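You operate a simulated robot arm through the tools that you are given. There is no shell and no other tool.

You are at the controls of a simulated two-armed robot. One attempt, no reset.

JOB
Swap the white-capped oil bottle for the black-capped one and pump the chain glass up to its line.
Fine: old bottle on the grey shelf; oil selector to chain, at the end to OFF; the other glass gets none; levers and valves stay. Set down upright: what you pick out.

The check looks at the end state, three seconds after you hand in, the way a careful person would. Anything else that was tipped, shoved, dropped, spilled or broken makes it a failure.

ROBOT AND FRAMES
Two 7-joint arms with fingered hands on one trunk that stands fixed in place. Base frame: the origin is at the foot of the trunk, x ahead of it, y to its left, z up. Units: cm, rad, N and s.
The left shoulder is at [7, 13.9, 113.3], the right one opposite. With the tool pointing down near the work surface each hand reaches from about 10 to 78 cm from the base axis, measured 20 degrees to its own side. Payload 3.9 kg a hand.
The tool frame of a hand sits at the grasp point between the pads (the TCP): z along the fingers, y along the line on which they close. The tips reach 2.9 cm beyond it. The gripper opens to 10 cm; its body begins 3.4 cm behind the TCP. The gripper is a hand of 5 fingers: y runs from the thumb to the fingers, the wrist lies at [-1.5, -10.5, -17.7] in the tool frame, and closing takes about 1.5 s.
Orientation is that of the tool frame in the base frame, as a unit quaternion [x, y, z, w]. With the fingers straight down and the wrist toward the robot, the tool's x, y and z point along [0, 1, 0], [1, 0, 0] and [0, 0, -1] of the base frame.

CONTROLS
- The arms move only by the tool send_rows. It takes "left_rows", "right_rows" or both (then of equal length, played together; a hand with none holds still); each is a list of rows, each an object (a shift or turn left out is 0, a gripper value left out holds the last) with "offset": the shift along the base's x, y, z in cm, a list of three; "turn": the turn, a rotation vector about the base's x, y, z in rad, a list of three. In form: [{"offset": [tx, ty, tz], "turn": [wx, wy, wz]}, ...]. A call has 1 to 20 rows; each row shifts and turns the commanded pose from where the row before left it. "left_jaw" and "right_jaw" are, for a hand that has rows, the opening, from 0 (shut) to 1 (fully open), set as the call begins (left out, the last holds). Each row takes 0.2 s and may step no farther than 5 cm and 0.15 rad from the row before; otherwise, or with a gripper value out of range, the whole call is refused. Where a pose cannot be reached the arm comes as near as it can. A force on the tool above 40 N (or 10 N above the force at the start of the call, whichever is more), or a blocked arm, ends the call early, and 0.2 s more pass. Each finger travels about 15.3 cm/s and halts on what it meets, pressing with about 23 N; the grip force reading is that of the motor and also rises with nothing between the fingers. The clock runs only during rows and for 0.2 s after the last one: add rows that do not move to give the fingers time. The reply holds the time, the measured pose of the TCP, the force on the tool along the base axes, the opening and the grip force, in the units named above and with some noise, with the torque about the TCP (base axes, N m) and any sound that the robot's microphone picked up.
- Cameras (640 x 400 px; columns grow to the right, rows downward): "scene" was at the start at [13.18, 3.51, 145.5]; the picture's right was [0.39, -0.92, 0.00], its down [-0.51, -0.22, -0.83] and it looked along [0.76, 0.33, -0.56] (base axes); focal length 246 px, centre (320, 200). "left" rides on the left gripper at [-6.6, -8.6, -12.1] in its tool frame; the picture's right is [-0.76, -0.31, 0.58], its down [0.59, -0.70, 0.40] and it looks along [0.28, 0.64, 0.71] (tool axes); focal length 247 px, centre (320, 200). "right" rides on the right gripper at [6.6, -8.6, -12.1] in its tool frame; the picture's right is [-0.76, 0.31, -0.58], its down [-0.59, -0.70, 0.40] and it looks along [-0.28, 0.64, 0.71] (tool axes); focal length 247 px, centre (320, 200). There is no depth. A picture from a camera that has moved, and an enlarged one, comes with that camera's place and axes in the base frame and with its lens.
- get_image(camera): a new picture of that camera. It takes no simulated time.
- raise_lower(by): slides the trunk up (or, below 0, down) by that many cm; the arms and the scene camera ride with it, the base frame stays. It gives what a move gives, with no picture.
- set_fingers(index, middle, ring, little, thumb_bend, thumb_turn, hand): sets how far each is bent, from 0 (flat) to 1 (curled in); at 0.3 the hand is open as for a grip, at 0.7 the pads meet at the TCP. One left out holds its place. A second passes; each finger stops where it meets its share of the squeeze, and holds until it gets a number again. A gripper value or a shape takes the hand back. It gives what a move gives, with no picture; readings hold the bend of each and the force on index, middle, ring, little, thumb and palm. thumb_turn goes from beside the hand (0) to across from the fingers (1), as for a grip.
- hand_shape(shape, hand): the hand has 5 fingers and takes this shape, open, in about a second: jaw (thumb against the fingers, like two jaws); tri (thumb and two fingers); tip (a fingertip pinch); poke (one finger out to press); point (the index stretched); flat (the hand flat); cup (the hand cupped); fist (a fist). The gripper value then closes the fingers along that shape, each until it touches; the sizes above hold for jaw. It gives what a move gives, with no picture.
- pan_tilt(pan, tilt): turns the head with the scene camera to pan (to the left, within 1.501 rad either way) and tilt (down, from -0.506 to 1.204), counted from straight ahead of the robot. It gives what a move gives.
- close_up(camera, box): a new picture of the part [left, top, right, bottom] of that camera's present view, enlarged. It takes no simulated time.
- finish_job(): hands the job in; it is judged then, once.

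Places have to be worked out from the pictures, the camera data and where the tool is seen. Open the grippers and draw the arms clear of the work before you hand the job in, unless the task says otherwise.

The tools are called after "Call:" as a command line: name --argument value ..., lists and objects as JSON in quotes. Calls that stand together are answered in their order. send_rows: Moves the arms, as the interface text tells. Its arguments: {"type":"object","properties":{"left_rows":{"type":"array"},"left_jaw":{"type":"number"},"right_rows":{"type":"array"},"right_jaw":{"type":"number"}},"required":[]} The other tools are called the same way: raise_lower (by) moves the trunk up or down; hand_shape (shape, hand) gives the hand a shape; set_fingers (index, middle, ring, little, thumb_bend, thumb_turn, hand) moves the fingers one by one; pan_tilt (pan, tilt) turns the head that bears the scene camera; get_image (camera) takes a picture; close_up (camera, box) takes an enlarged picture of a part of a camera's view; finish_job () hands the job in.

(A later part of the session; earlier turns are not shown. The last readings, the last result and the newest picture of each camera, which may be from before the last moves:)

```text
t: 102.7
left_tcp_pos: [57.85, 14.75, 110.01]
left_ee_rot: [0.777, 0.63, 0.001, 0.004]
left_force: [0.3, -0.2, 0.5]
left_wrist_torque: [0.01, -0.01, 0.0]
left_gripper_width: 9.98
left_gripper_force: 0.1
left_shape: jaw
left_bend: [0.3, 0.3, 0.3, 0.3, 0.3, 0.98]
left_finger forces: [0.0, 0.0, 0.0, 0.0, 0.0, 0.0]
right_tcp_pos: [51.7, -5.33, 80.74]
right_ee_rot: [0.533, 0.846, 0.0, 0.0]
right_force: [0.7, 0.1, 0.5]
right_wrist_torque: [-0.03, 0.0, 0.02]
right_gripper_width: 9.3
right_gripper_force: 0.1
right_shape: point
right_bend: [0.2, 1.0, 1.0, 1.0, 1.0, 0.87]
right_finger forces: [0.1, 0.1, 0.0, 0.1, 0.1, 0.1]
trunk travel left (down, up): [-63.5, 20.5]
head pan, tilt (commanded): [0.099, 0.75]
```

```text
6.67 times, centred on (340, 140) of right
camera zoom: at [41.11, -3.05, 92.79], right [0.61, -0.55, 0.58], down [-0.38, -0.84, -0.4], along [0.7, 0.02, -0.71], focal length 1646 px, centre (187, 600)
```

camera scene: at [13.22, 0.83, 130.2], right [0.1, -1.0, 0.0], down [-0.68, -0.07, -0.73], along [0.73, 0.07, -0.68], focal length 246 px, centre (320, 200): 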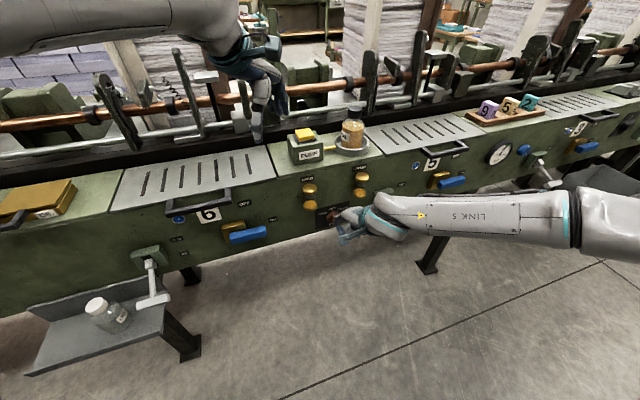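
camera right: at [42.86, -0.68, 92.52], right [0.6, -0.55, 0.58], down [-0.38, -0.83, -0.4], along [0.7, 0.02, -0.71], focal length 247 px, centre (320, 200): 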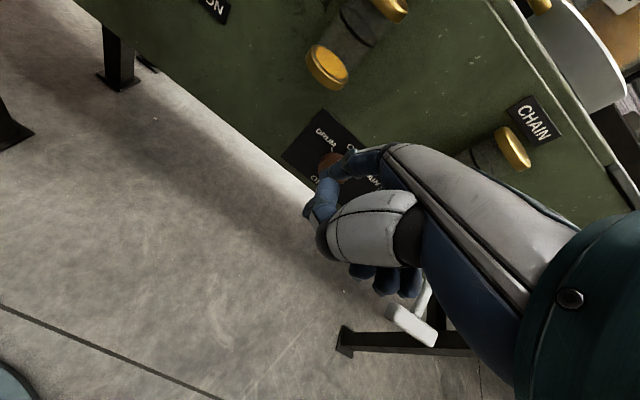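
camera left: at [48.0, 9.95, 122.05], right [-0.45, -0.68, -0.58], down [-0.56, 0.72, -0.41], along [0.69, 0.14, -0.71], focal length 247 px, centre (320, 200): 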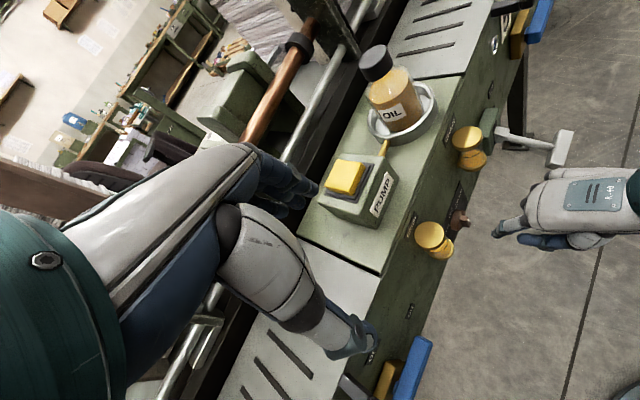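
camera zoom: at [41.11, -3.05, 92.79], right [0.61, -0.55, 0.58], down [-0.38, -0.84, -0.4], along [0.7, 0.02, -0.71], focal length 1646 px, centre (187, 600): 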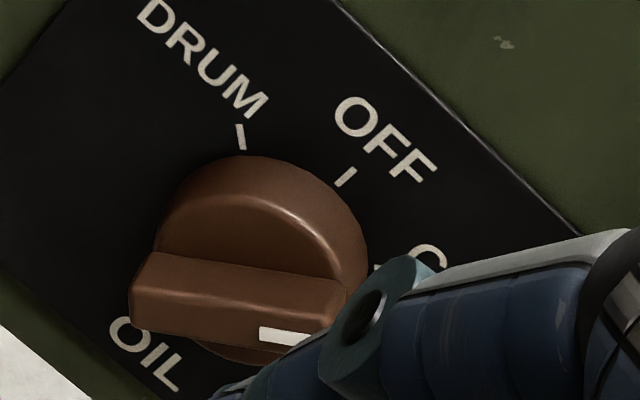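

By measurement the pointer is at ~51–52°, matching the CHAIN tick (~50°). Now the pump: I set the left hand to the poke shape and look at where its tip is.

Call:
hand_shape --hand "left" --shape "poke"

Call:
get_image --camera "left"

Call:
close_up --camera "scene" --box '[200, 40, 400, 180]'

Call:
get_image --camera "right"

```text
t: 103.6
left_tcp_pos: [57.91, 14.59, 109.88]
left_ee_rot: [0.776, 0.63, 0.001, 0.003]
left_force: [0.5, -0.7, -0.6]
left_wrist_torque: [-0.02, 0.01, 0.0]
left_gripper_width: 0.0
left_gripper_force: 0.1
left_shape: poke
left_bend: [0.7, 0.7, 0.99, 0.99, 1.0, 1.0]
left_finger forces: [0.1, 0.0, 0.1, 0.1, 0.0, 0.0]
right_tcp_pos: [51.78, -5.29, 80.5]
right_ee_rot: [0.533, 0.846, -0.001, 0.0]
right_force: [0.1, 0.1, -0.1]
right_wrist_torque: [0.03, -0.03, 0.01]
right_gripper_width: 9.28
right_gripper_force: 0.0
right_shape: point
right_bend: [0.2, 1.0, 1.0, 1.0, 1.0, 0.87]
right_finger forces: [0.1, 0.0, 0.1, 0.0, 0.1, 0.0]
trunk travel left (down, up): [-63.5, 20.5]
head pan, tilt (commanded): [0.099, 0.75]
```

```text
taken
camera left: at [48.06, 9.98, 122.02], right [-0.45, -0.68, -0.58], down [-0.56, 0.72, -0.41], along [0.69, 0.14, -0.71], focal length 247 px, centre (320, 200)
```

left: 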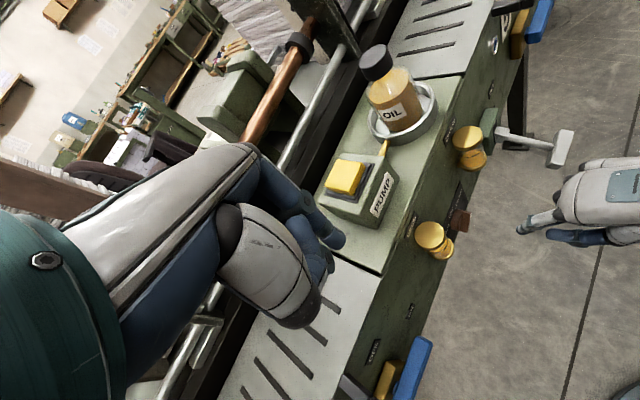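

```text
2.86 times, centred on (300, 110) of scene
camera zoom: at [13.28, 0.86, 130.2], right [0.1, -1.0, 0.0], down [-0.68, -0.07, -0.73], along [0.73, 0.07, -0.68], focal length 703 px, centre (377, 457)
```

zoom: 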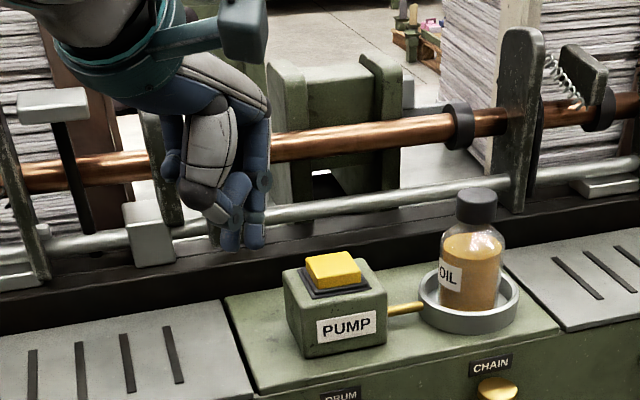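

```text
taken
camera right: at [41.11, -3.06, 92.8], right [0.6, -0.55, 0.58], down [-0.38, -0.83, -0.4], along [0.7, 0.02, -0.71], focal length 247 px, centre (320, 200)
```

right: 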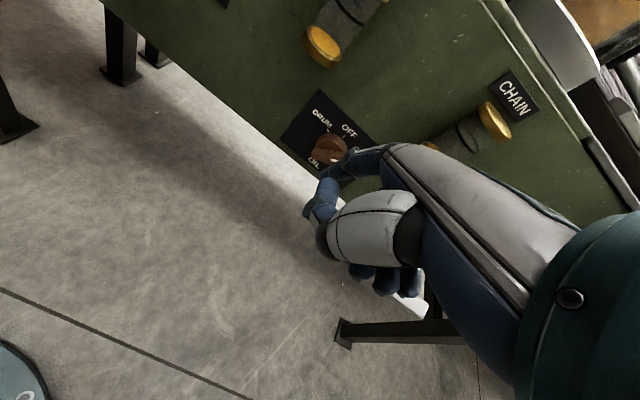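

The two-finger tip sits ~2.9 cm below the TCP as expected. I take a baseline close-up of both glasses from the scene camera before pumping.

Call:
close_up --camera "scene" --box '[335, 160, 385, 205]'

Call:
close_up --camera "scene" --box '[290, 165, 340, 210]'

Call:
close_up --camera "right" --box '[410, 60, 540, 160]'

```text
8.89 times, centred on (360, 182) of scene
camera zoom: at [13.28, 0.86, 130.2], right [0.1, -1.0, 0.0], down [-0.68, -0.07, -0.73], along [0.73, 0.07, -0.68], focal length 2188 px, centre (-36, 356)
```

zoom: 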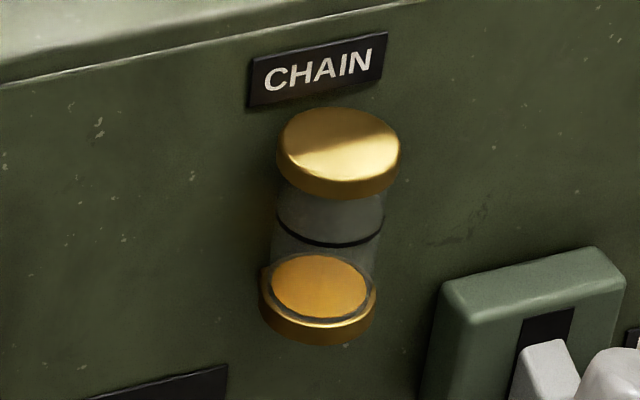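

```text
8.89 times, centred on (315, 188) of scene
camera zoom: at [13.28, 0.86, 130.2], right [0.1, -1.0, 0.0], down [-0.68, -0.07, -0.73], along [0.73, 0.07, -0.68], focal length 2188 px, centre (364, 311)
```

zoom: 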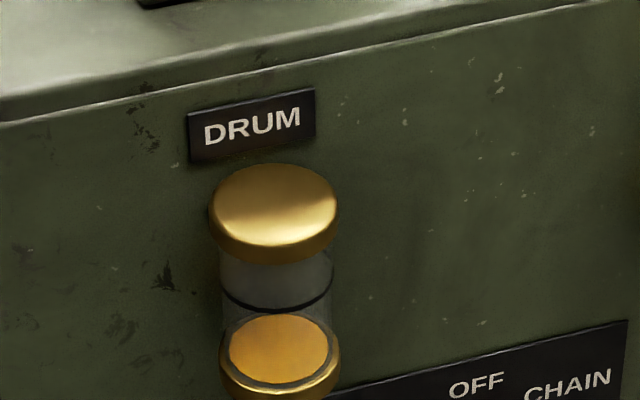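

```text
4.00 times, centred on (475, 110) of right
camera zoom: at [41.11, -3.06, 92.8], right [0.6, -0.55, 0.58], down [-0.38, -0.83, -0.4], along [0.7, 0.02, -0.71], focal length 988 px, centre (-300, 560)
```

zoom: 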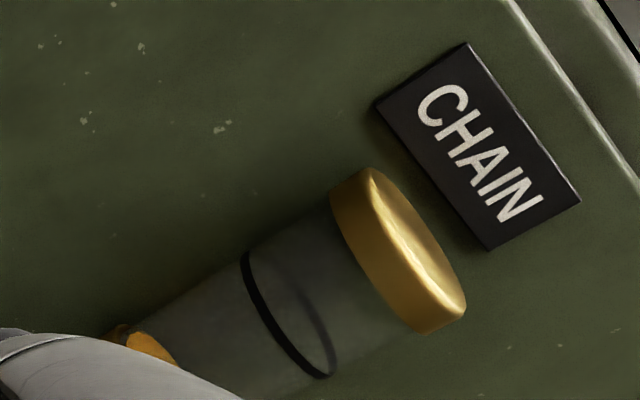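

The right wrist camera gives an excellent side view of the chain glass and its line. I nudge the right hand 5 cm right so the whole glass is visible, and bring the left hand above the pump button.

Call:
send_rows --right_rows '[{"offset": [0.72, -1.5, 0]}, {"offset": [0.72, -1.5, 0]}, {"offset": [0.72, -1.5, 0]}, {"offset": [0, 0, 0]}]' --left_rows '[{"offset": [3.5, -1.4, 0]}, {"offset": [3.6, -1.4, -0.5]}, {"offset": [3.6, -1.5, -0.7]}, {"offset": [0, 0, 0]}]'

Call:
get_image --camera "left"

Call:
close_up --camera "scene" --box '[240, 60, 400, 180]'

Call:
close_up --camera "right" --box '[360, 40, 500, 150]'

```text
t: 104.6
left_tcp_pos: [68.66, 10.66, 108.7]
left_ee_rot: [0.776, 0.631, 0.001, 0.006]
left_force: [0.1, -0.7, 0.8]
left_wrist_torque: [-0.04, -0.04, 0.04]
left_gripper_width: 0.0
left_gripper_force: 0.0
left_shape: poke
left_bend: [0.7, 0.7, 0.99, 0.99, 1.0, 1.0]
left_finger forces: [0.0, 0.1, 0.0, 0.1, 0.0, 0.0]
right_tcp_pos: [53.75, -9.71, 80.73]
right_ee_rot: [0.533, 0.846, 0.0, 0.001]
right_force: [-1.0, 0.1, -0.8]
right_wrist_torque: [0.01, -0.01, 0.03]
right_gripper_width: 9.3
right_gripper_force: 0.0
right_shape: point
right_bend: [0.2, 1.0, 1.0, 1.0, 1.0, 0.87]
right_finger forces: [0.0, 0.0, 0.0, 0.0, 0.1, 0.0]
trunk travel left (down, up): [-63.5, 20.5]
head pan, tilt (commanded): [0.099, 0.75]
```

```text
taken
camera left: at [58.87, 5.96, 120.71], right [-0.45, -0.68, -0.58], down [-0.56, 0.72, -0.41], along [0.69, 0.14, -0.71], focal length 247 px, centre (320, 200)
```

left: 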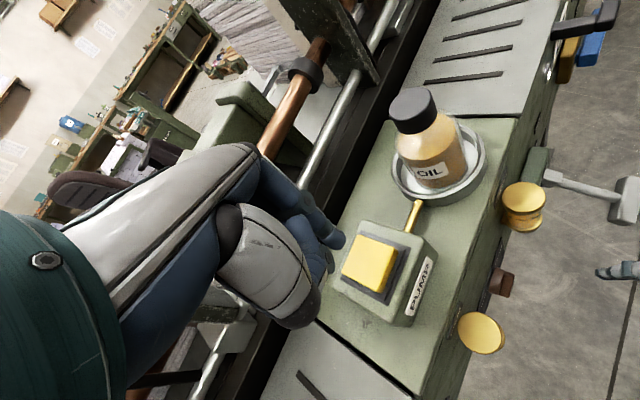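

```text
3.33 times, centred on (320, 120) of scene
camera zoom: at [13.11, 0.94, 130.22], right [0.1, -0.99, 0.0], down [-0.68, -0.07, -0.73], along [0.73, 0.07, -0.68], focal length 821 px, centre (320, 467)
```

zoom: 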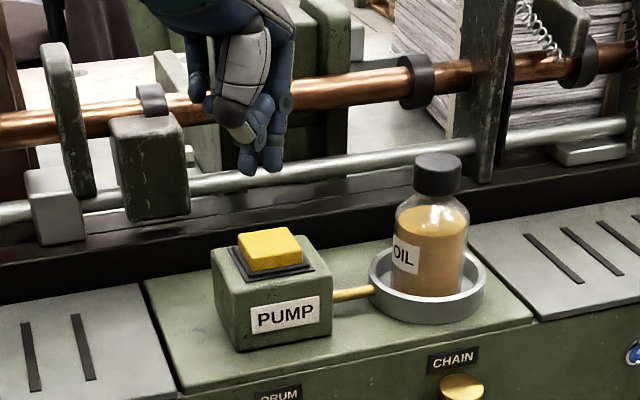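

```text
3.64 times, centred on (430, 95) of right
camera zoom: at [43.16, -7.52, 92.93], right [0.6, -0.55, 0.58], down [-0.38, -0.84, -0.4], along [0.7, 0.02, -0.71], focal length 898 px, centre (-80, 582)
```

zoom: 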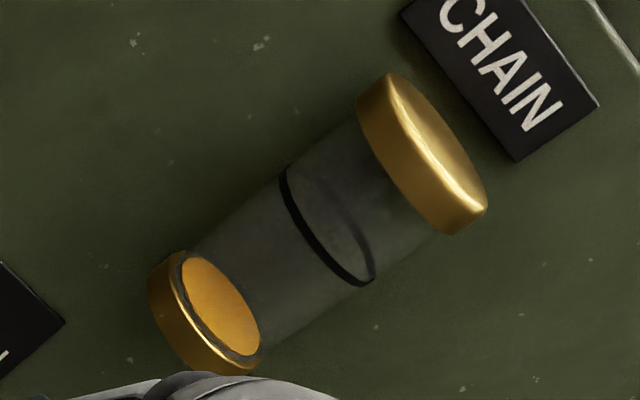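

The glass and line are clearly seen, nearly empty now. The fingertips are above the button (≈(68.7,10.2)); I descend to just above it, then do a first gentle press.

Call:
send_rows --left_rows '[{"offset": [0, -0.4, -2.4]}, {"offset": [0, 0, -2.2]}, {"offset": [0, 0, 0]}]'

Call:
close_up --camera "scene" --box '[260, 80, 340, 150]'

Call:
close_up --camera "left" --box '[280, 180, 480, 330]'

```text
t: 105.4
left_tcp_pos: [68.67, 10.07, 104.1]
left_ee_rot: [0.777, 0.63, 0.001, 0.005]
left_force: [-0.7, 0.1, 0.4]
left_wrist_torque: [0.01, 0.02, 0.0]
left_gripper_width: 0.0
left_gripper_force: 0.0
left_shape: poke
left_bend: [0.7, 0.7, 0.99, 0.99, 1.0, 1.0]
left_finger forces: [0.0, 0.0, 0.1, 0.0, 0.0, 0.1]
right_tcp_pos: [53.79, -9.89, 80.65]
right_ee_rot: [0.533, 0.846, -0.001, -0.001]
right_force: [1.0, 0.5, 0.8]
right_wrist_torque: [-0.01, -0.03, 0.0]
right_gripper_width: 9.34
right_gripper_force: 0.1
right_shape: point
right_bend: [0.2, 1.0, 1.0, 1.0, 1.0, 0.87]
right_finger forces: [0.1, 0.0, 0.0, 0.1, 0.1, 0.1]
trunk travel left (down, up): [-63.5, 20.5]
head pan, tilt (commanded): [0.099, 0.75]
```

```text
5.71 times, centred on (300, 115) of scene
camera zoom: at [13.27, 0.84, 130.2], right [0.1, -1.0, 0.0], down [-0.68, -0.07, -0.73], along [0.73, 0.07, -0.68], focal length 1407 px, centre (434, 686)
```

zoom: 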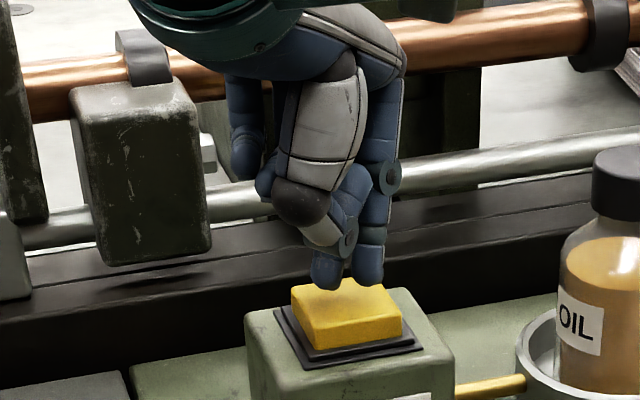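

```text
2.67 times, centred on (380, 255) of left
camera zoom: at [58.94, 5.4, 116.12], right [-0.45, -0.68, -0.58], down [-0.56, 0.72, -0.41], along [0.69, 0.14, -0.71], focal length 659 px, centre (160, 53)
```

zoom: 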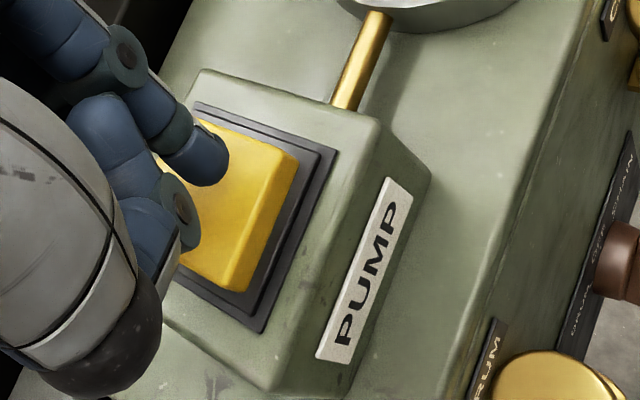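

Tips are just above the button; a small shift centres them. I press down in steps to feel for the stroke.

Call:
send_rows --left_rows '[{"offset": [-0.3, -0.3, 0]}, {"offset": [0, 0, -0.5]}, {"offset": [0, 0, -0.4]}, {"offset": [0, 0, 0]}]'

Call:
close_up --camera "right" --box '[360, 40, 500, 150]'

```text
t: 106.4
left_tcp_pos: [68.38, 9.79, 103.35]
left_ee_rot: [0.776, 0.631, 0.001, 0.003]
left_force: [1.7, 0.6, 3.8]
left_wrist_torque: [0.04, -0.06, -0.05]
left_gripper_width: 0.01
left_gripper_force: 0.1
left_shape: poke
left_bend: [0.7, 0.7, 0.99, 0.99, 1.0, 1.0]
left_finger forces: [0.0, 3.6, 0.0, 0.0, 0.1, 0.0]
right_tcp_pos: [53.87, -9.89, 80.67]
right_ee_rot: [0.533, 0.846, -0.001, -0.001]
right_force: [0.2, 0.4, -0.2]
right_wrist_torque: [-0.03, 0.01, -0.01]
right_gripper_width: 9.31
right_gripper_force: 0.1
right_shape: point
right_bend: [0.2, 1.0, 1.0, 1.0, 1.0, 0.87]
right_finger forces: [0.0, 0.0, 0.1, 0.0, 0.1, 0.1]
trunk travel left (down, up): [-63.5, 20.5]
head pan, tilt (commanded): [0.099, 0.75]
```

```text
3.64 times, centred on (430, 95) of right
camera zoom: at [43.23, -7.56, 92.86], right [0.6, -0.55, 0.58], down [-0.38, -0.84, -0.4], along [0.7, 0.02, -0.71], focal length 898 px, centre (-80, 582)
```

zoom: 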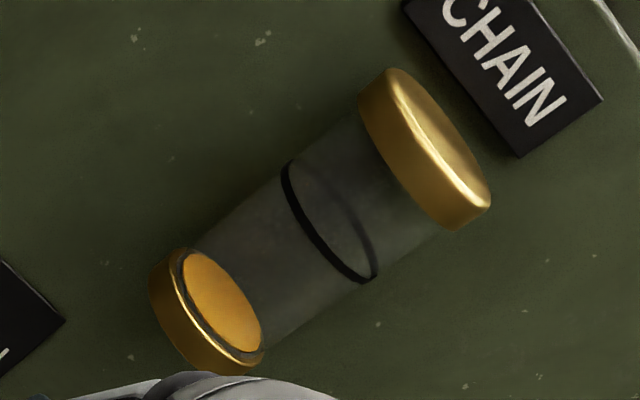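

Contact at TCP z≈103.35 with ~4 N. I press another 0.5 cm and watch the force and glass.

Call:
send_rows --left_rows '[{"offset": [0, 0, -0.3]}, {"offset": [0, 0, -0.2]}, {"offset": [0, 0, 0]}]'

Call:
close_up --camera "right" --box '[360, 40, 500, 150]'

Call:
close_up --camera "left" --box '[280, 180, 480, 330]'

```text
t: 107.2
left_tcp_pos: [68.19, 9.77, 102.84]
left_ee_rot: [0.776, 0.63, 0.001, 0.004]
left_force: [2.6, 0.7, 8.1]
left_wrist_torque: [0.16, -0.11, -0.02]
left_gripper_width: 0.0
left_gripper_force: 0.1
left_shape: poke
left_bend: [0.7, 0.7, 0.99, 0.99, 1.0, 1.0]
left_finger forces: [0.1, 8.2, 0.1, 0.1, 0.0, 0.1]
right_tcp_pos: [53.84, -9.75, 80.74]
right_ee_rot: [0.533, 0.846, -0.001, -0.001]
right_force: [0.3, 0.9, -0.3]
right_wrist_torque: [-0.01, -0.02, 0.0]
right_gripper_width: 9.3
right_gripper_force: 0.0
right_shape: point
right_bend: [0.2, 1.0, 1.0, 1.0, 1.0, 0.87]
right_finger forces: [0.0, 0.0, 0.1, 0.0, 0.0, 0.1]
trunk travel left (down, up): [-63.5, 20.5]
head pan, tilt (commanded): [0.099, 0.75]
heard: click
```

```text
3.64 times, centred on (430, 95) of right
camera zoom: at [43.2, -7.56, 92.88], right [0.6, -0.55, 0.58], down [-0.38, -0.83, -0.4], along [0.7, 0.02, -0.71], focal length 898 px, centre (-80, 582)
```

zoom: 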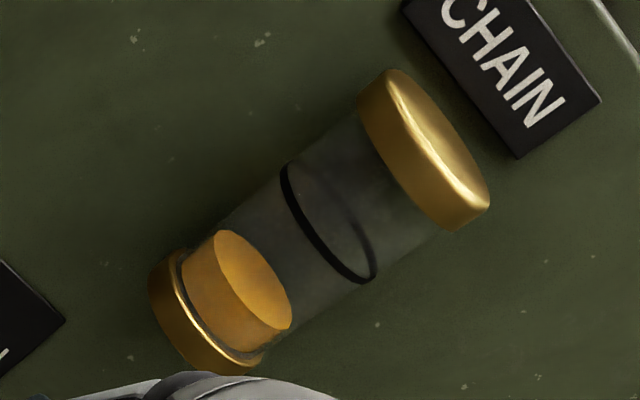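

```text
2.67 times, centred on (380, 255) of left
camera zoom: at [58.34, 5.03, 114.85], right [-0.45, -0.68, -0.58], down [-0.56, 0.72, -0.41], along [0.69, 0.14, -0.71], focal length 659 px, centre (160, 53)
```

zoom: 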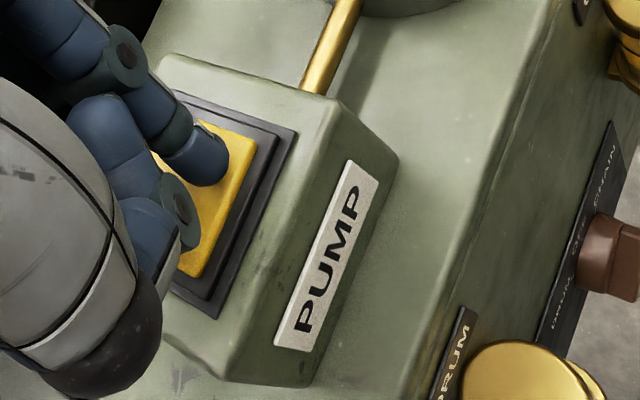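

The pump works: a click, and the chain glass rose by about a quarter of the way to its line. I release the button and verify.

Call:
send_rows --left_rows '[{"offset": [0, 0, 0.5]}, {"offset": [0, 0, 0.5]}, {"offset": [0, 0, 0.2]}, {"offset": [0, 0, 0]}]'

Call:
close_up --camera "right" --box '[360, 40, 500, 150]'

Call:
close_up --camera "scene" --box '[280, 100, 400, 220]'

```text
t: 108.2
left_tcp_pos: [68.26, 9.84, 104.04]
left_ee_rot: [0.776, 0.63, 0.0, 0.003]
left_force: [0.3, 0.0, -0.2]
left_wrist_torque: [-0.03, -0.01, -0.01]
left_gripper_width: 0.0
left_gripper_force: 0.0
left_shape: poke
left_bend: [0.7, 0.7, 0.99, 0.99, 1.0, 1.0]
left_finger forces: [0.0, 0.0, 0.1, 0.0, 0.0, 0.0]
right_tcp_pos: [53.94, -9.8, 80.7]
right_ee_rot: [0.533, 0.846, -0.001, 0.0]
right_force: [0.0, -0.7, 0.5]
right_wrist_torque: [0.01, 0.01, 0.0]
right_gripper_width: 9.33
right_gripper_force: 0.0
right_shape: point
right_bend: [0.2, 1.0, 1.0, 1.0, 1.0, 0.87]
right_finger forces: [0.1, 0.0, 0.0, 0.0, 0.1, 0.0]
trunk travel left (down, up): [-63.5, 20.5]
head pan, tilt (commanded): [0.099, 0.75]
```

```text
3.64 times, centred on (430, 95) of right
camera zoom: at [43.25, -7.57, 92.84], right [0.6, -0.55, 0.58], down [-0.38, -0.83, -0.4], along [0.7, 0.02, -0.71], focal length 898 px, centre (-80, 582)
```

zoom: 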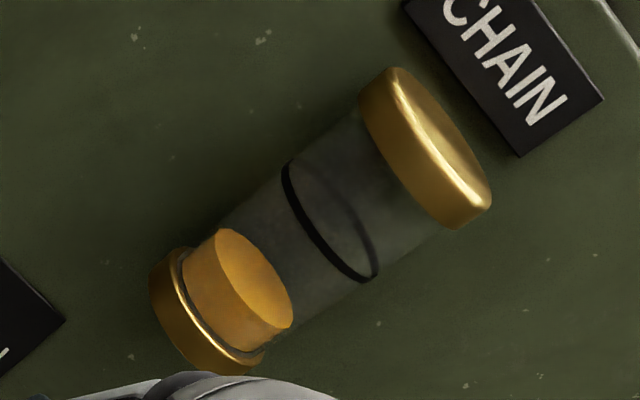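

```text
3.33 times, centred on (340, 160) of scene
camera zoom: at [13.28, 0.85, 130.2], right [0.1, -1.0, 0.0], down [-0.68, -0.07, -0.73], along [0.73, 0.07, -0.68], focal length 821 px, centre (253, 333)
```

zoom: 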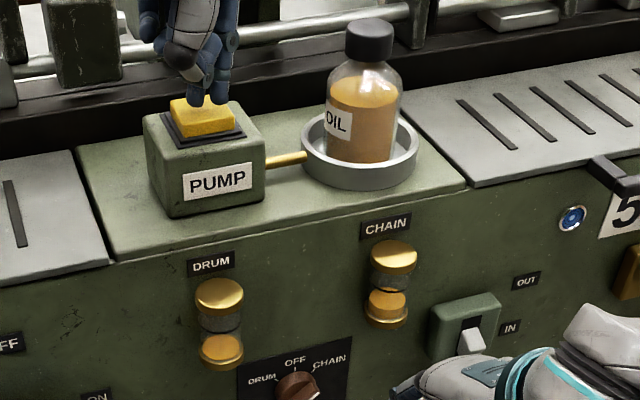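

The level holds and the drum glass is unchanged. Second stroke.

Call:
send_rows --left_rows '[{"offset": [0, 0, -0.6]}, {"offset": [0, 0, -0.4]}, {"offset": [0, 0, -0.2]}, {"offset": [0, 0, 0]}, {"offset": [0, 0, 0.5]}, {"offset": [0, 0, 0.5]}, {"offset": [0, 0, 0.2]}, {"offset": [0, 0, 0]}]'

Call:
close_up --camera "right" --box '[360, 40, 500, 150]'

```text
t: 110.0
left_tcp_pos: [68.36, 9.6, 104.0]
left_ee_rot: [0.777, 0.63, 0.0, 0.003]
left_force: [0.3, -0.3, 0.3]
left_wrist_torque: [-0.02, 0.01, -0.01]
left_gripper_width: 0.01
left_gripper_force: 0.0
left_shape: poke
left_bend: [0.7, 0.7, 0.99, 0.99, 1.0, 1.0]
left_finger forces: [0.0, 0.1, 0.0, 0.1, 0.1, 0.1]
right_tcp_pos: [53.93, -9.69, 80.65]
right_ee_rot: [0.533, 0.846, -0.001, -0.001]
right_force: [0.3, 0.1, -0.4]
right_wrist_torque: [0.02, 0.01, -0.01]
right_gripper_width: 9.33
right_gripper_force: 0.1
right_shape: point
right_bend: [0.2, 1.0, 1.0, 1.0, 1.0, 0.87]
right_finger forces: [0.1, 0.0, 0.0, 0.0, 0.0, 0.1]
trunk travel left (down, up): [-63.5, 20.5]
head pan, tilt (commanded): [0.099, 0.75]
heard: click
```

```text
3.64 times, centred on (430, 95) of right
camera zoom: at [43.26, -7.57, 92.84], right [0.6, -0.55, 0.58], down [-0.38, -0.83, -0.4], along [0.7, 0.02, -0.71], focal length 898 px, centre (-80, 582)
```

zoom: 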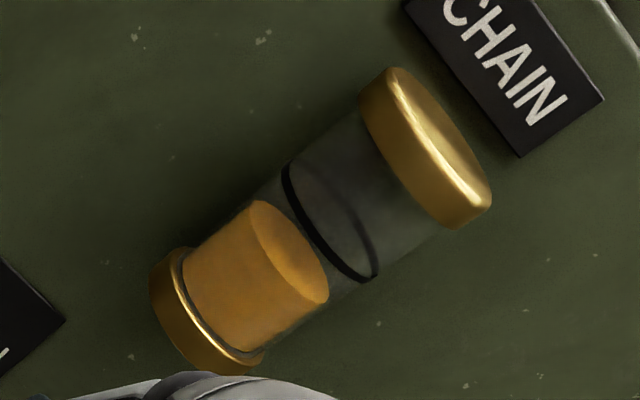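

After two strokes the surface centre is at about (290,252) against the line's (330,222); the last stroke moved it by (40,-28), so one more should land on the line. Third stroke.

Call:
send_rows --left_rows '[{"offset": [0, 0, -0.6]}, {"offset": [0, 0, -0.4]}, {"offset": [0, 0, -0.2]}, {"offset": [0, 0, 0]}, {"offset": [0, 0, 0.5]}, {"offset": [0, 0, 0.5]}, {"offset": [0, 0, 0.2]}, {"offset": [0, 0, 0]}]'

Call:
close_up --camera "right" --box '[360, 40, 500, 150]'

Call:
close_up --camera "scene" --box '[335, 160, 385, 205]'

```text
t: 111.8
left_tcp_pos: [68.2, 9.74, 103.86]
left_ee_rot: [0.777, 0.63, 0.0, 0.004]
left_force: [-0.2, 0.3, -0.5]
left_wrist_torque: [-0.02, 0.02, 0.0]
left_gripper_width: 0.0
left_gripper_force: 0.0
left_shape: poke
left_bend: [0.7, 0.7, 0.99, 0.99, 1.0, 1.0]
left_finger forces: [0.0, 0.0, 0.0, 0.0, 0.0, 0.0]
right_tcp_pos: [53.92, -9.88, 80.73]
right_ee_rot: [0.534, 0.846, -0.001, 0.0]
right_force: [0.4, 0.9, 0.7]
right_wrist_torque: [-0.01, -0.02, -0.01]
right_gripper_width: 9.31
right_gripper_force: 0.0
right_shape: point
right_bend: [0.2, 1.0, 1.0, 1.0, 1.0, 0.87]
right_finger forces: [0.0, 0.0, 0.1, 0.0, 0.1, 0.0]
trunk travel left (down, up): [-63.5, 20.5]
head pan, tilt (commanded): [0.099, 0.75]
heard: click
```

```text
3.64 times, centred on (430, 95) of right
camera zoom: at [43.26, -7.56, 92.84], right [0.6, -0.55, 0.58], down [-0.38, -0.83, -0.4], along [0.7, 0.02, -0.71], focal length 898 px, centre (-80, 582)
```

zoom: 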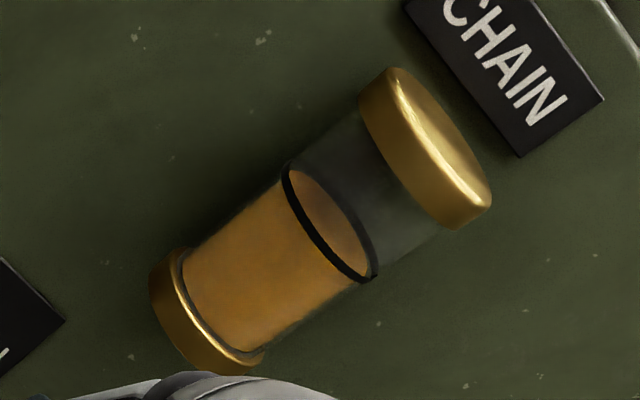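

```text
8.89 times, centred on (360, 182) of scene
camera zoom: at [13.28, 0.86, 130.2], right [0.1, -1.0, 0.0], down [-0.68, -0.07, -0.73], along [0.73, 0.07, -0.68], focal length 2188 px, centre (-36, 356)
```

zoom: 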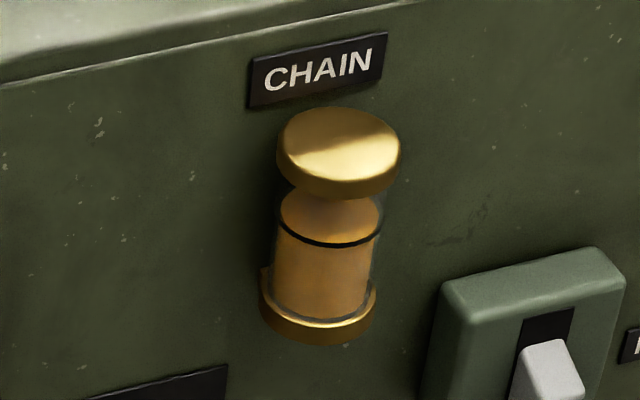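

The oil surface now coincides with the line ring. I zoom tightly to confirm, and check the drum glass.

Call:
close_up --camera "right" --box '[410, 70, 470, 125]'

Call:
close_up --camera "scene" --box '[290, 165, 340, 210]'

Call:
close_up --camera "left" --box '[400, 150, 640, 330]'

```text
7.27 times, centred on (440, 98) of right
camera zoom: at [43.26, -7.56, 92.84], right [0.6, -0.55, 0.58], down [-0.38, -0.83, -0.4], along [0.7, 0.02, -0.71], focal length 1796 px, centre (-553, 946)
```

zoom: 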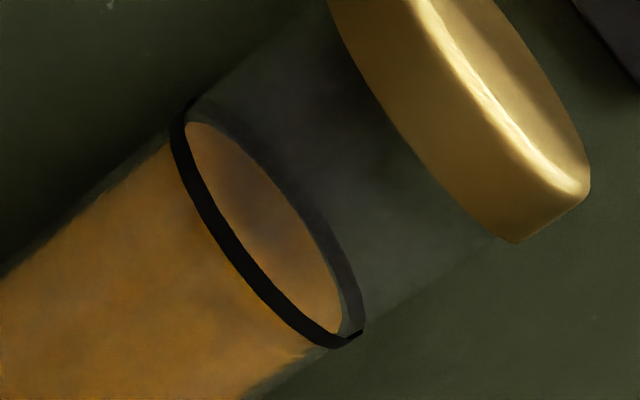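

```text
8.89 times, centred on (315, 188) of scene
camera zoom: at [13.28, 0.86, 130.2], right [0.1, -1.0, 0.0], down [-0.68, -0.07, -0.73], along [0.73, 0.07, -0.68], focal length 2188 px, centre (364, 311)
```

zoom: 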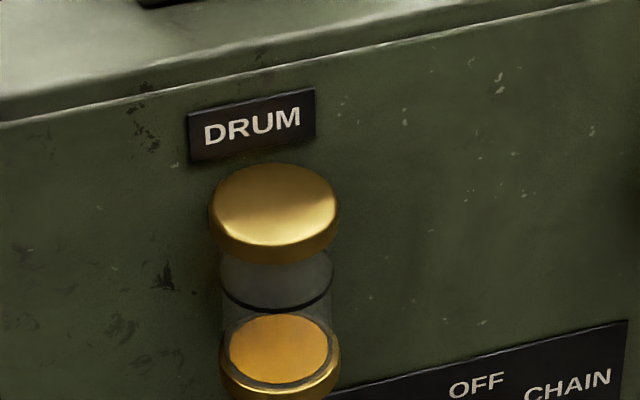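

```text
2.22 times, centred on (520, 240) of left
camera zoom: at [58.4, 5.02, 115.98], right [-0.45, -0.68, -0.58], down [-0.56, 0.72, -0.4], along [0.69, 0.14, -0.71], focal length 549 px, centre (-124, 111)
```

zoom: 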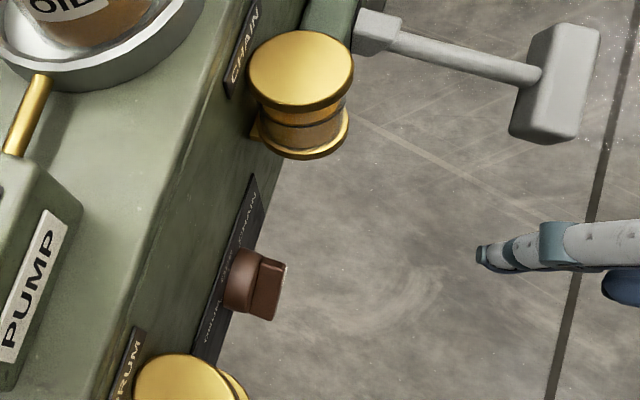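

The oil meniscus sits exactly on the line and the drum glass is unchanged. I lift the left hand straight off the button, then back to its viewing spot, while the right hand shifts left in front of the selector.

Call:
send_rows --left_rows '[{"offset": [0, 0, 2]}, {"offset": [0, 0, 3]}, {"offset": [-2.5, 1.2, 0.6]}, {"offset": [-2.7, 1.3, 0.5]}, {"offset": [-2.6, 1.3, 0]}, {"offset": [-2.5, 1.2, 0]}, {"offset": [0, 0, 0]}]' --right_rows '[{"offset": [0, 0, 0]}, {"offset": [-0.7, 1.5, -1.3]}, {"offset": [-0.7, 1.5, -1.3]}, {"offset": [-0.75, 1.5, -1.3]}, {"offset": [-0.75, 1.55, -1.3]}, {"offset": [0, 0, 0]}, {"offset": [0, 0, 0]}]'

Call:
close_up --camera "left" --box '[400, 150, 600, 290]'

Call:
close_up --camera "scene" --box '[280, 100, 420, 240]'

```text
t: 113.4
left_tcp_pos: [58.17, 14.71, 109.89]
left_ee_rot: [0.777, 0.63, 0.001, 0.003]
left_force: [-0.2, -0.6, 0.4]
left_wrist_torque: [0.01, 0.04, 0.03]
left_gripper_width: 0.0
left_gripper_force: 0.1
left_shape: poke
left_bend: [0.7, 0.7, 0.99, 0.99, 1.0, 1.0]
left_finger forces: [0.0, 0.0, 0.1, 0.0, 0.0, 0.1]
right_tcp_pos: [51.09, -3.82, 75.44]
right_ee_rot: [0.533, 0.846, -0.001, -0.001]
right_force: [-0.5, -0.4, 0.0]
right_wrist_torque: [-0.01, 0.02, -0.01]
right_gripper_width: 9.29
right_gripper_force: 0.0
right_shape: point
right_bend: [0.2, 1.0, 1.0, 1.0, 1.0, 0.87]
right_finger forces: [0.0, 0.1, 0.0, 0.1, 0.0, 0.0]
trunk travel left (down, up): [-63.5, 20.5]
head pan, tilt (commanded): [0.099, 0.75]
```

```text
2.86 times, centred on (500, 220) of left
camera zoom: at [48.27, 9.95, 122.02], right [-0.45, -0.68, -0.58], down [-0.56, 0.72, -0.4], along [0.69, 0.14, -0.71], focal length 706 px, centre (-194, 143)
```

zoom: 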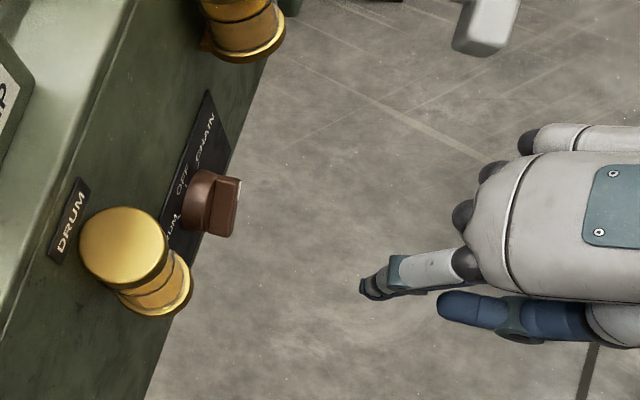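

```text
2.86 times, centred on (350, 170) of scene
camera zoom: at [13.36, 0.77, 130.19], right [0.1, -1.0, 0.0], down [-0.68, -0.07, -0.73], along [0.73, 0.07, -0.68], focal length 703 px, centre (234, 286)
```

zoom: 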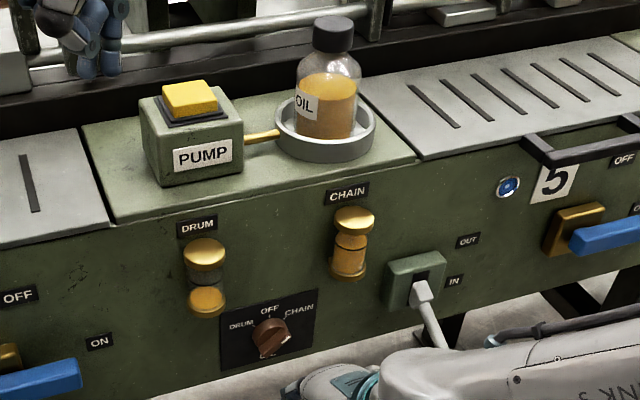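

Everything in order. I advance the fingertip toward the upper-left side of the bar's lower end (tip a≈12.5, z≈74), stopping at 4 cm and checking.

Call:
send_rows --right_rows '[{"offset": [1.8, 0.86, 0]}, {"offset": [1.8, 0.86, 0]}, {"offset": [1.8, 0.87, 0]}, {"offset": [0, 0, 0]}]'

Call:
close_up --camera "left" --box '[420, 180, 520, 250]'

Call:
close_up --camera "right" --box '[260, 90, 420, 210]'

Call:
close_up --camera "scene" --box '[310, 185, 370, 230]'

```text
t: 114.4
left_tcp_pos: [58.05, 14.74, 110.15]
left_ee_rot: [0.776, 0.63, 0.0, 0.003]
left_force: [-0.4, -0.4, 0.2]
left_wrist_torque: [0.01, 0.01, 0.0]
left_gripper_width: 0.04
left_gripper_force: 0.0
left_shape: poke
left_bend: [0.7, 0.7, 0.99, 0.99, 1.0, 1.0]
left_finger forces: [0.1, 0.0, 0.0, 0.0, 0.0, 0.1]
right_tcp_pos: [56.34, -1.16, 75.39]
right_ee_rot: [0.533, 0.846, -0.001, 0.0]
right_force: [-0.9, -0.4, 0.3]
right_wrist_torque: [-0.03, 0.03, 0.0]
right_gripper_width: 9.31
right_gripper_force: 0.1
right_shape: point
right_bend: [0.2, 1.0, 1.0, 1.0, 1.0, 0.87]
right_finger forces: [0.0, 0.0, 0.0, 0.0, 0.1, 0.1]
trunk travel left (down, up): [-63.5, 20.5]
head pan, tilt (commanded): [0.099, 0.75]
```

```text
5.71 times, centred on (470, 215) of left
camera zoom: at [48.2, 9.96, 122.08], right [-0.45, -0.68, -0.58], down [-0.56, 0.72, -0.41], along [0.69, 0.14, -0.71], focal length 1411 px, centre (-537, 114)
```

zoom: 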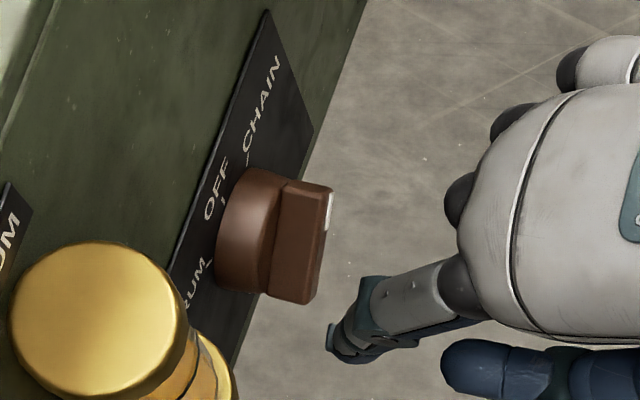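

```text
3.33 times, centred on (340, 150) of right
camera zoom: at [45.75, 1.09, 87.59], right [0.6, -0.55, 0.58], down [-0.38, -0.83, -0.4], along [0.7, 0.02, -0.71], focal length 823 px, centre (253, 367)
```

zoom: 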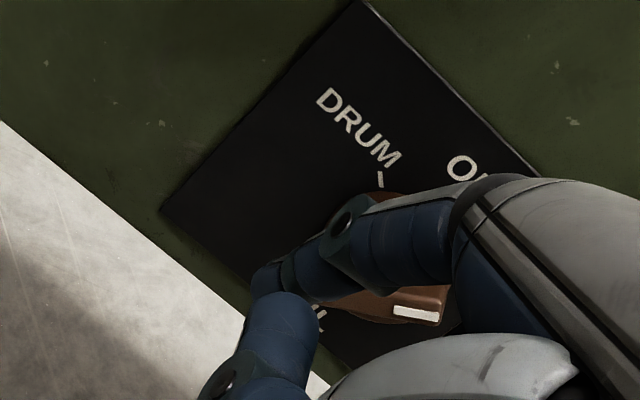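

```text
8.89 times, centred on (340, 208) of scene
camera zoom: at [13.26, 0.78, 130.2], right [0.1, -1.0, 0.0], down [-0.68, -0.07, -0.73], along [0.73, 0.07, -0.68], focal length 2188 px, centre (142, 133)
```

zoom: 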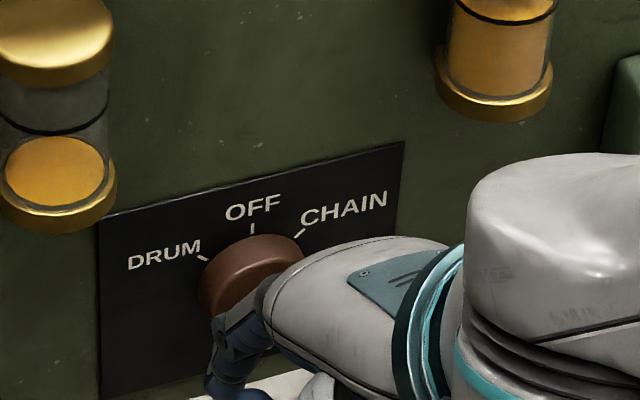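

Aligned as planned: the tip is left of the bar's lower end. I advance the last 2 cm.

Call:
send_rows --right_rows '[{"offset": [0.9, 0.43, 0]}, {"offset": [0.85, 0.41, 0]}, {"offset": [0, 0, 0]}]'

Call:
close_up --camera "left" --box '[420, 180, 520, 250]'

Call:
close_up --camera "right" --box '[260, 90, 420, 210]'

```text
t: 115.2
left_tcp_pos: [57.88, 14.63, 110.12]
left_ee_rot: [0.776, 0.63, 0.001, 0.004]
left_force: [-0.4, -0.4, -1.2]
left_wrist_torque: [-0.03, 0.01, 0.01]
left_gripper_width: 0.0
left_gripper_force: 0.0
left_shape: poke
left_bend: [0.7, 0.7, 0.99, 0.99, 1.0, 1.0]
left_finger forces: [0.1, 0.0, 0.0, 0.1, 0.0, 0.1]
right_tcp_pos: [58.08, -0.38, 75.57]
right_ee_rot: [0.533, 0.846, -0.001, -0.001]
right_force: [0.2, 0.2, -0.2]
right_wrist_torque: [-0.03, 0.01, -0.01]
right_gripper_width: 9.32
right_gripper_force: 0.0
right_shape: point
right_bend: [0.2, 1.0, 1.0, 1.0, 1.0, 0.87]
right_finger forces: [0.1, 0.1, 0.0, 0.0, 0.0, 0.0]
trunk travel left (down, up): [-63.5, 20.5]
head pan, tilt (commanded): [0.099, 0.75]
```

```text
5.71 times, centred on (470, 215) of left
camera zoom: at [48.2, 10.03, 122.07], right [-0.45, -0.68, -0.58], down [-0.56, 0.72, -0.41], along [0.69, 0.14, -0.71], focal length 1411 px, centre (-537, 114)
```

zoom: 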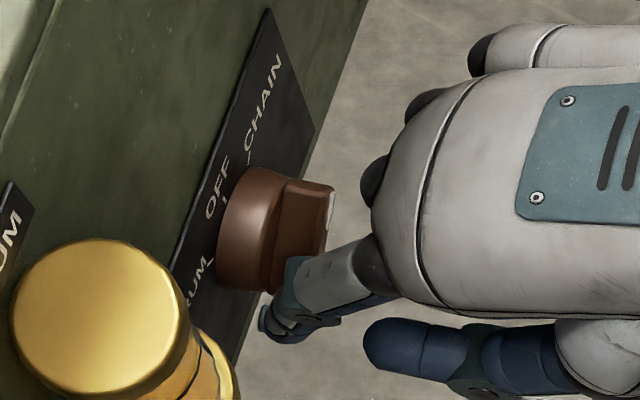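

```text
3.33 times, centred on (340, 150) of right
camera zoom: at [47.45, 1.95, 87.62], right [0.6, -0.55, 0.58], down [-0.38, -0.83, -0.4], along [0.7, 0.02, -0.71], focal length 823 px, centre (253, 367)
```

zoom: 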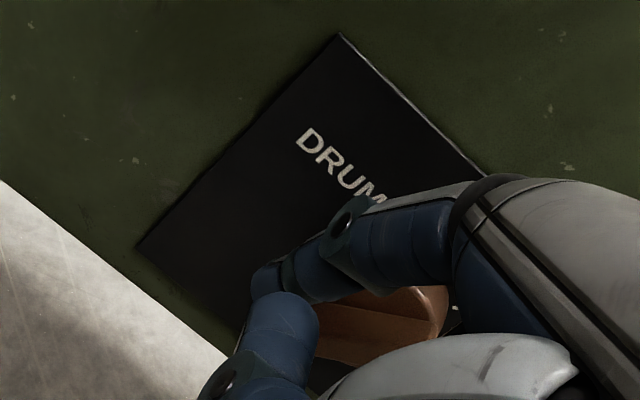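

No contact yet. I follow the mirrored arc: right and down against the lower end, in small steps, checking force and bar angle.

Call:
send_rows --right_rows '[{"offset": [0.11, -0.23, -0.18]}, {"offset": [0.11, -0.23, -0.18]}, {"offset": [0.04, -0.09, -0.35]}, {"offset": [0, 0, 0]}]'

Call:
close_up --camera "left" --box '[420, 180, 520, 250]'

Call:
close_up --camera "right" --box '[260, 90, 420, 210]'

```text
t: 116.2
left_tcp_pos: [57.89, 14.86, 109.96]
left_ee_rot: [0.777, 0.63, 0.001, 0.003]
left_force: [0.6, -0.9, 0.7]
left_wrist_torque: [-0.01, 0.01, 0.0]
left_gripper_width: 0.0
left_gripper_force: 0.0
left_shape: poke
left_bend: [0.7, 0.7, 0.99, 0.99, 1.0, 1.0]
left_finger forces: [0.1, 0.1, 0.1, 0.0, 0.1, 0.0]
right_tcp_pos: [58.38, -0.85, 74.81]
right_ee_rot: [0.533, 0.846, -0.001, 0.0]
right_force: [-1.1, 1.3, 0.9]
right_wrist_torque: [0.07, -0.03, 0.03]
right_gripper_width: 0.01
right_gripper_force: 0.0
right_shape: point
right_bend: [0.19, 1.0, 1.0, 1.0, 1.0, 0.87]
right_finger forces: [1.1, 0.1, 0.0, 0.0, 0.1, 0.1]
trunk travel left (down, up): [-63.5, 20.5]
head pan, tilt (commanded): [0.099, 0.75]
```

```text
5.71 times, centred on (470, 215) of left
camera zoom: at [48.18, 10.04, 122.08], right [-0.45, -0.68, -0.58], down [-0.56, 0.72, -0.41], along [0.69, 0.14, -0.71], focal length 1411 px, centre (-537, 114)
```

zoom: 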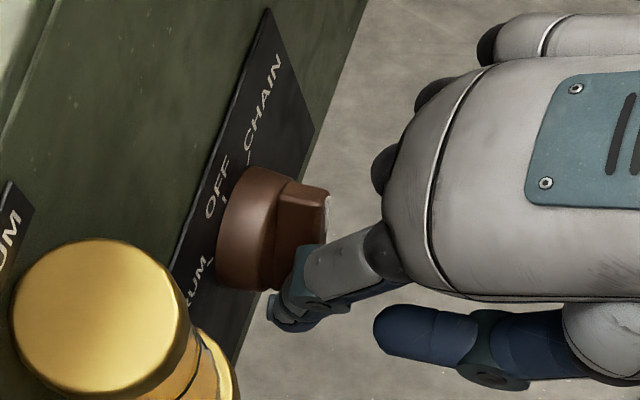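

```text
3.33 times, centred on (340, 150) of right
camera zoom: at [47.72, 1.37, 86.92], right [0.6, -0.55, 0.58], down [-0.38, -0.83, -0.4], along [0.7, 0.02, -0.71], focal length 823 px, centre (253, 367)
```

zoom: 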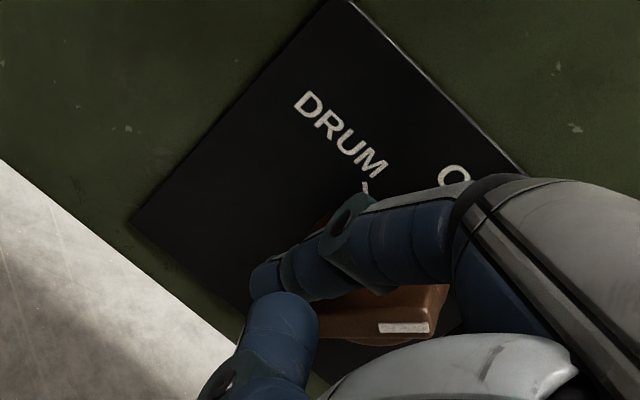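

Contact made and the bar has begun turning back. I continue along the arc.

Call:
send_rows --right_rows '[{"offset": [0.05, -0.1, -0.35]}, {"offset": [0.06, -0.13, -0.25]}, {"offset": [0, 0, 0]}]'

Call:
close_up --camera "left" --box '[420, 180, 520, 250]'

Call:
close_up --camera "right" --box '[260, 90, 420, 210]'

```text
t: 117.0
left_tcp_pos: [58.04, 14.68, 110.03]
left_ee_rot: [0.777, 0.63, 0.0, 0.004]
left_force: [-0.2, 0.0, 1.1]
left_wrist_torque: [-0.02, -0.03, 0.02]
left_gripper_width: 0.0
left_gripper_force: 0.0
left_shape: poke
left_bend: [0.7, 0.7, 0.99, 0.99, 1.0, 1.0]
left_finger forces: [0.0, 0.0, 0.0, 0.0, 0.1, 0.1]
right_tcp_pos: [58.53, -0.93, 74.07]
right_ee_rot: [0.533, 0.846, -0.001, -0.001]
right_force: [-0.9, 1.3, 1.4]
right_wrist_torque: [0.04, -0.03, 0.06]
right_gripper_width: 0.0
right_gripper_force: 0.1
right_shape: point
right_bend: [0.19, 1.0, 1.0, 1.0, 1.0, 0.87]
right_finger forces: [1.2, 0.0, 0.0, 0.0, 0.0, 0.0]
trunk travel left (down, up): [-63.5, 20.5]
head pan, tilt (commanded): [0.099, 0.75]
```

```text
5.71 times, centred on (470, 215) of left
camera zoom: at [48.19, 10.04, 122.07], right [-0.45, -0.68, -0.58], down [-0.56, 0.72, -0.41], along [0.69, 0.14, -0.71], focal length 1411 px, centre (-537, 114)
```

zoom: 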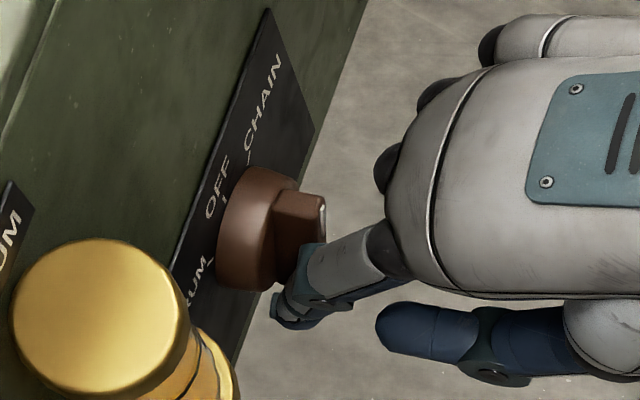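

```text
3.33 times, centred on (340, 150) of right
camera zoom: at [47.9, 1.16, 86.31], right [0.6, -0.55, 0.58], down [-0.38, -0.83, -0.4], along [0.7, 0.02, -0.71], focal length 823 px, centre (253, 367)
```

zoom: 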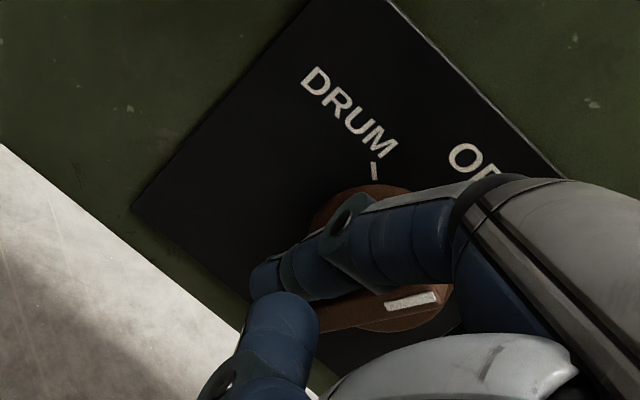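

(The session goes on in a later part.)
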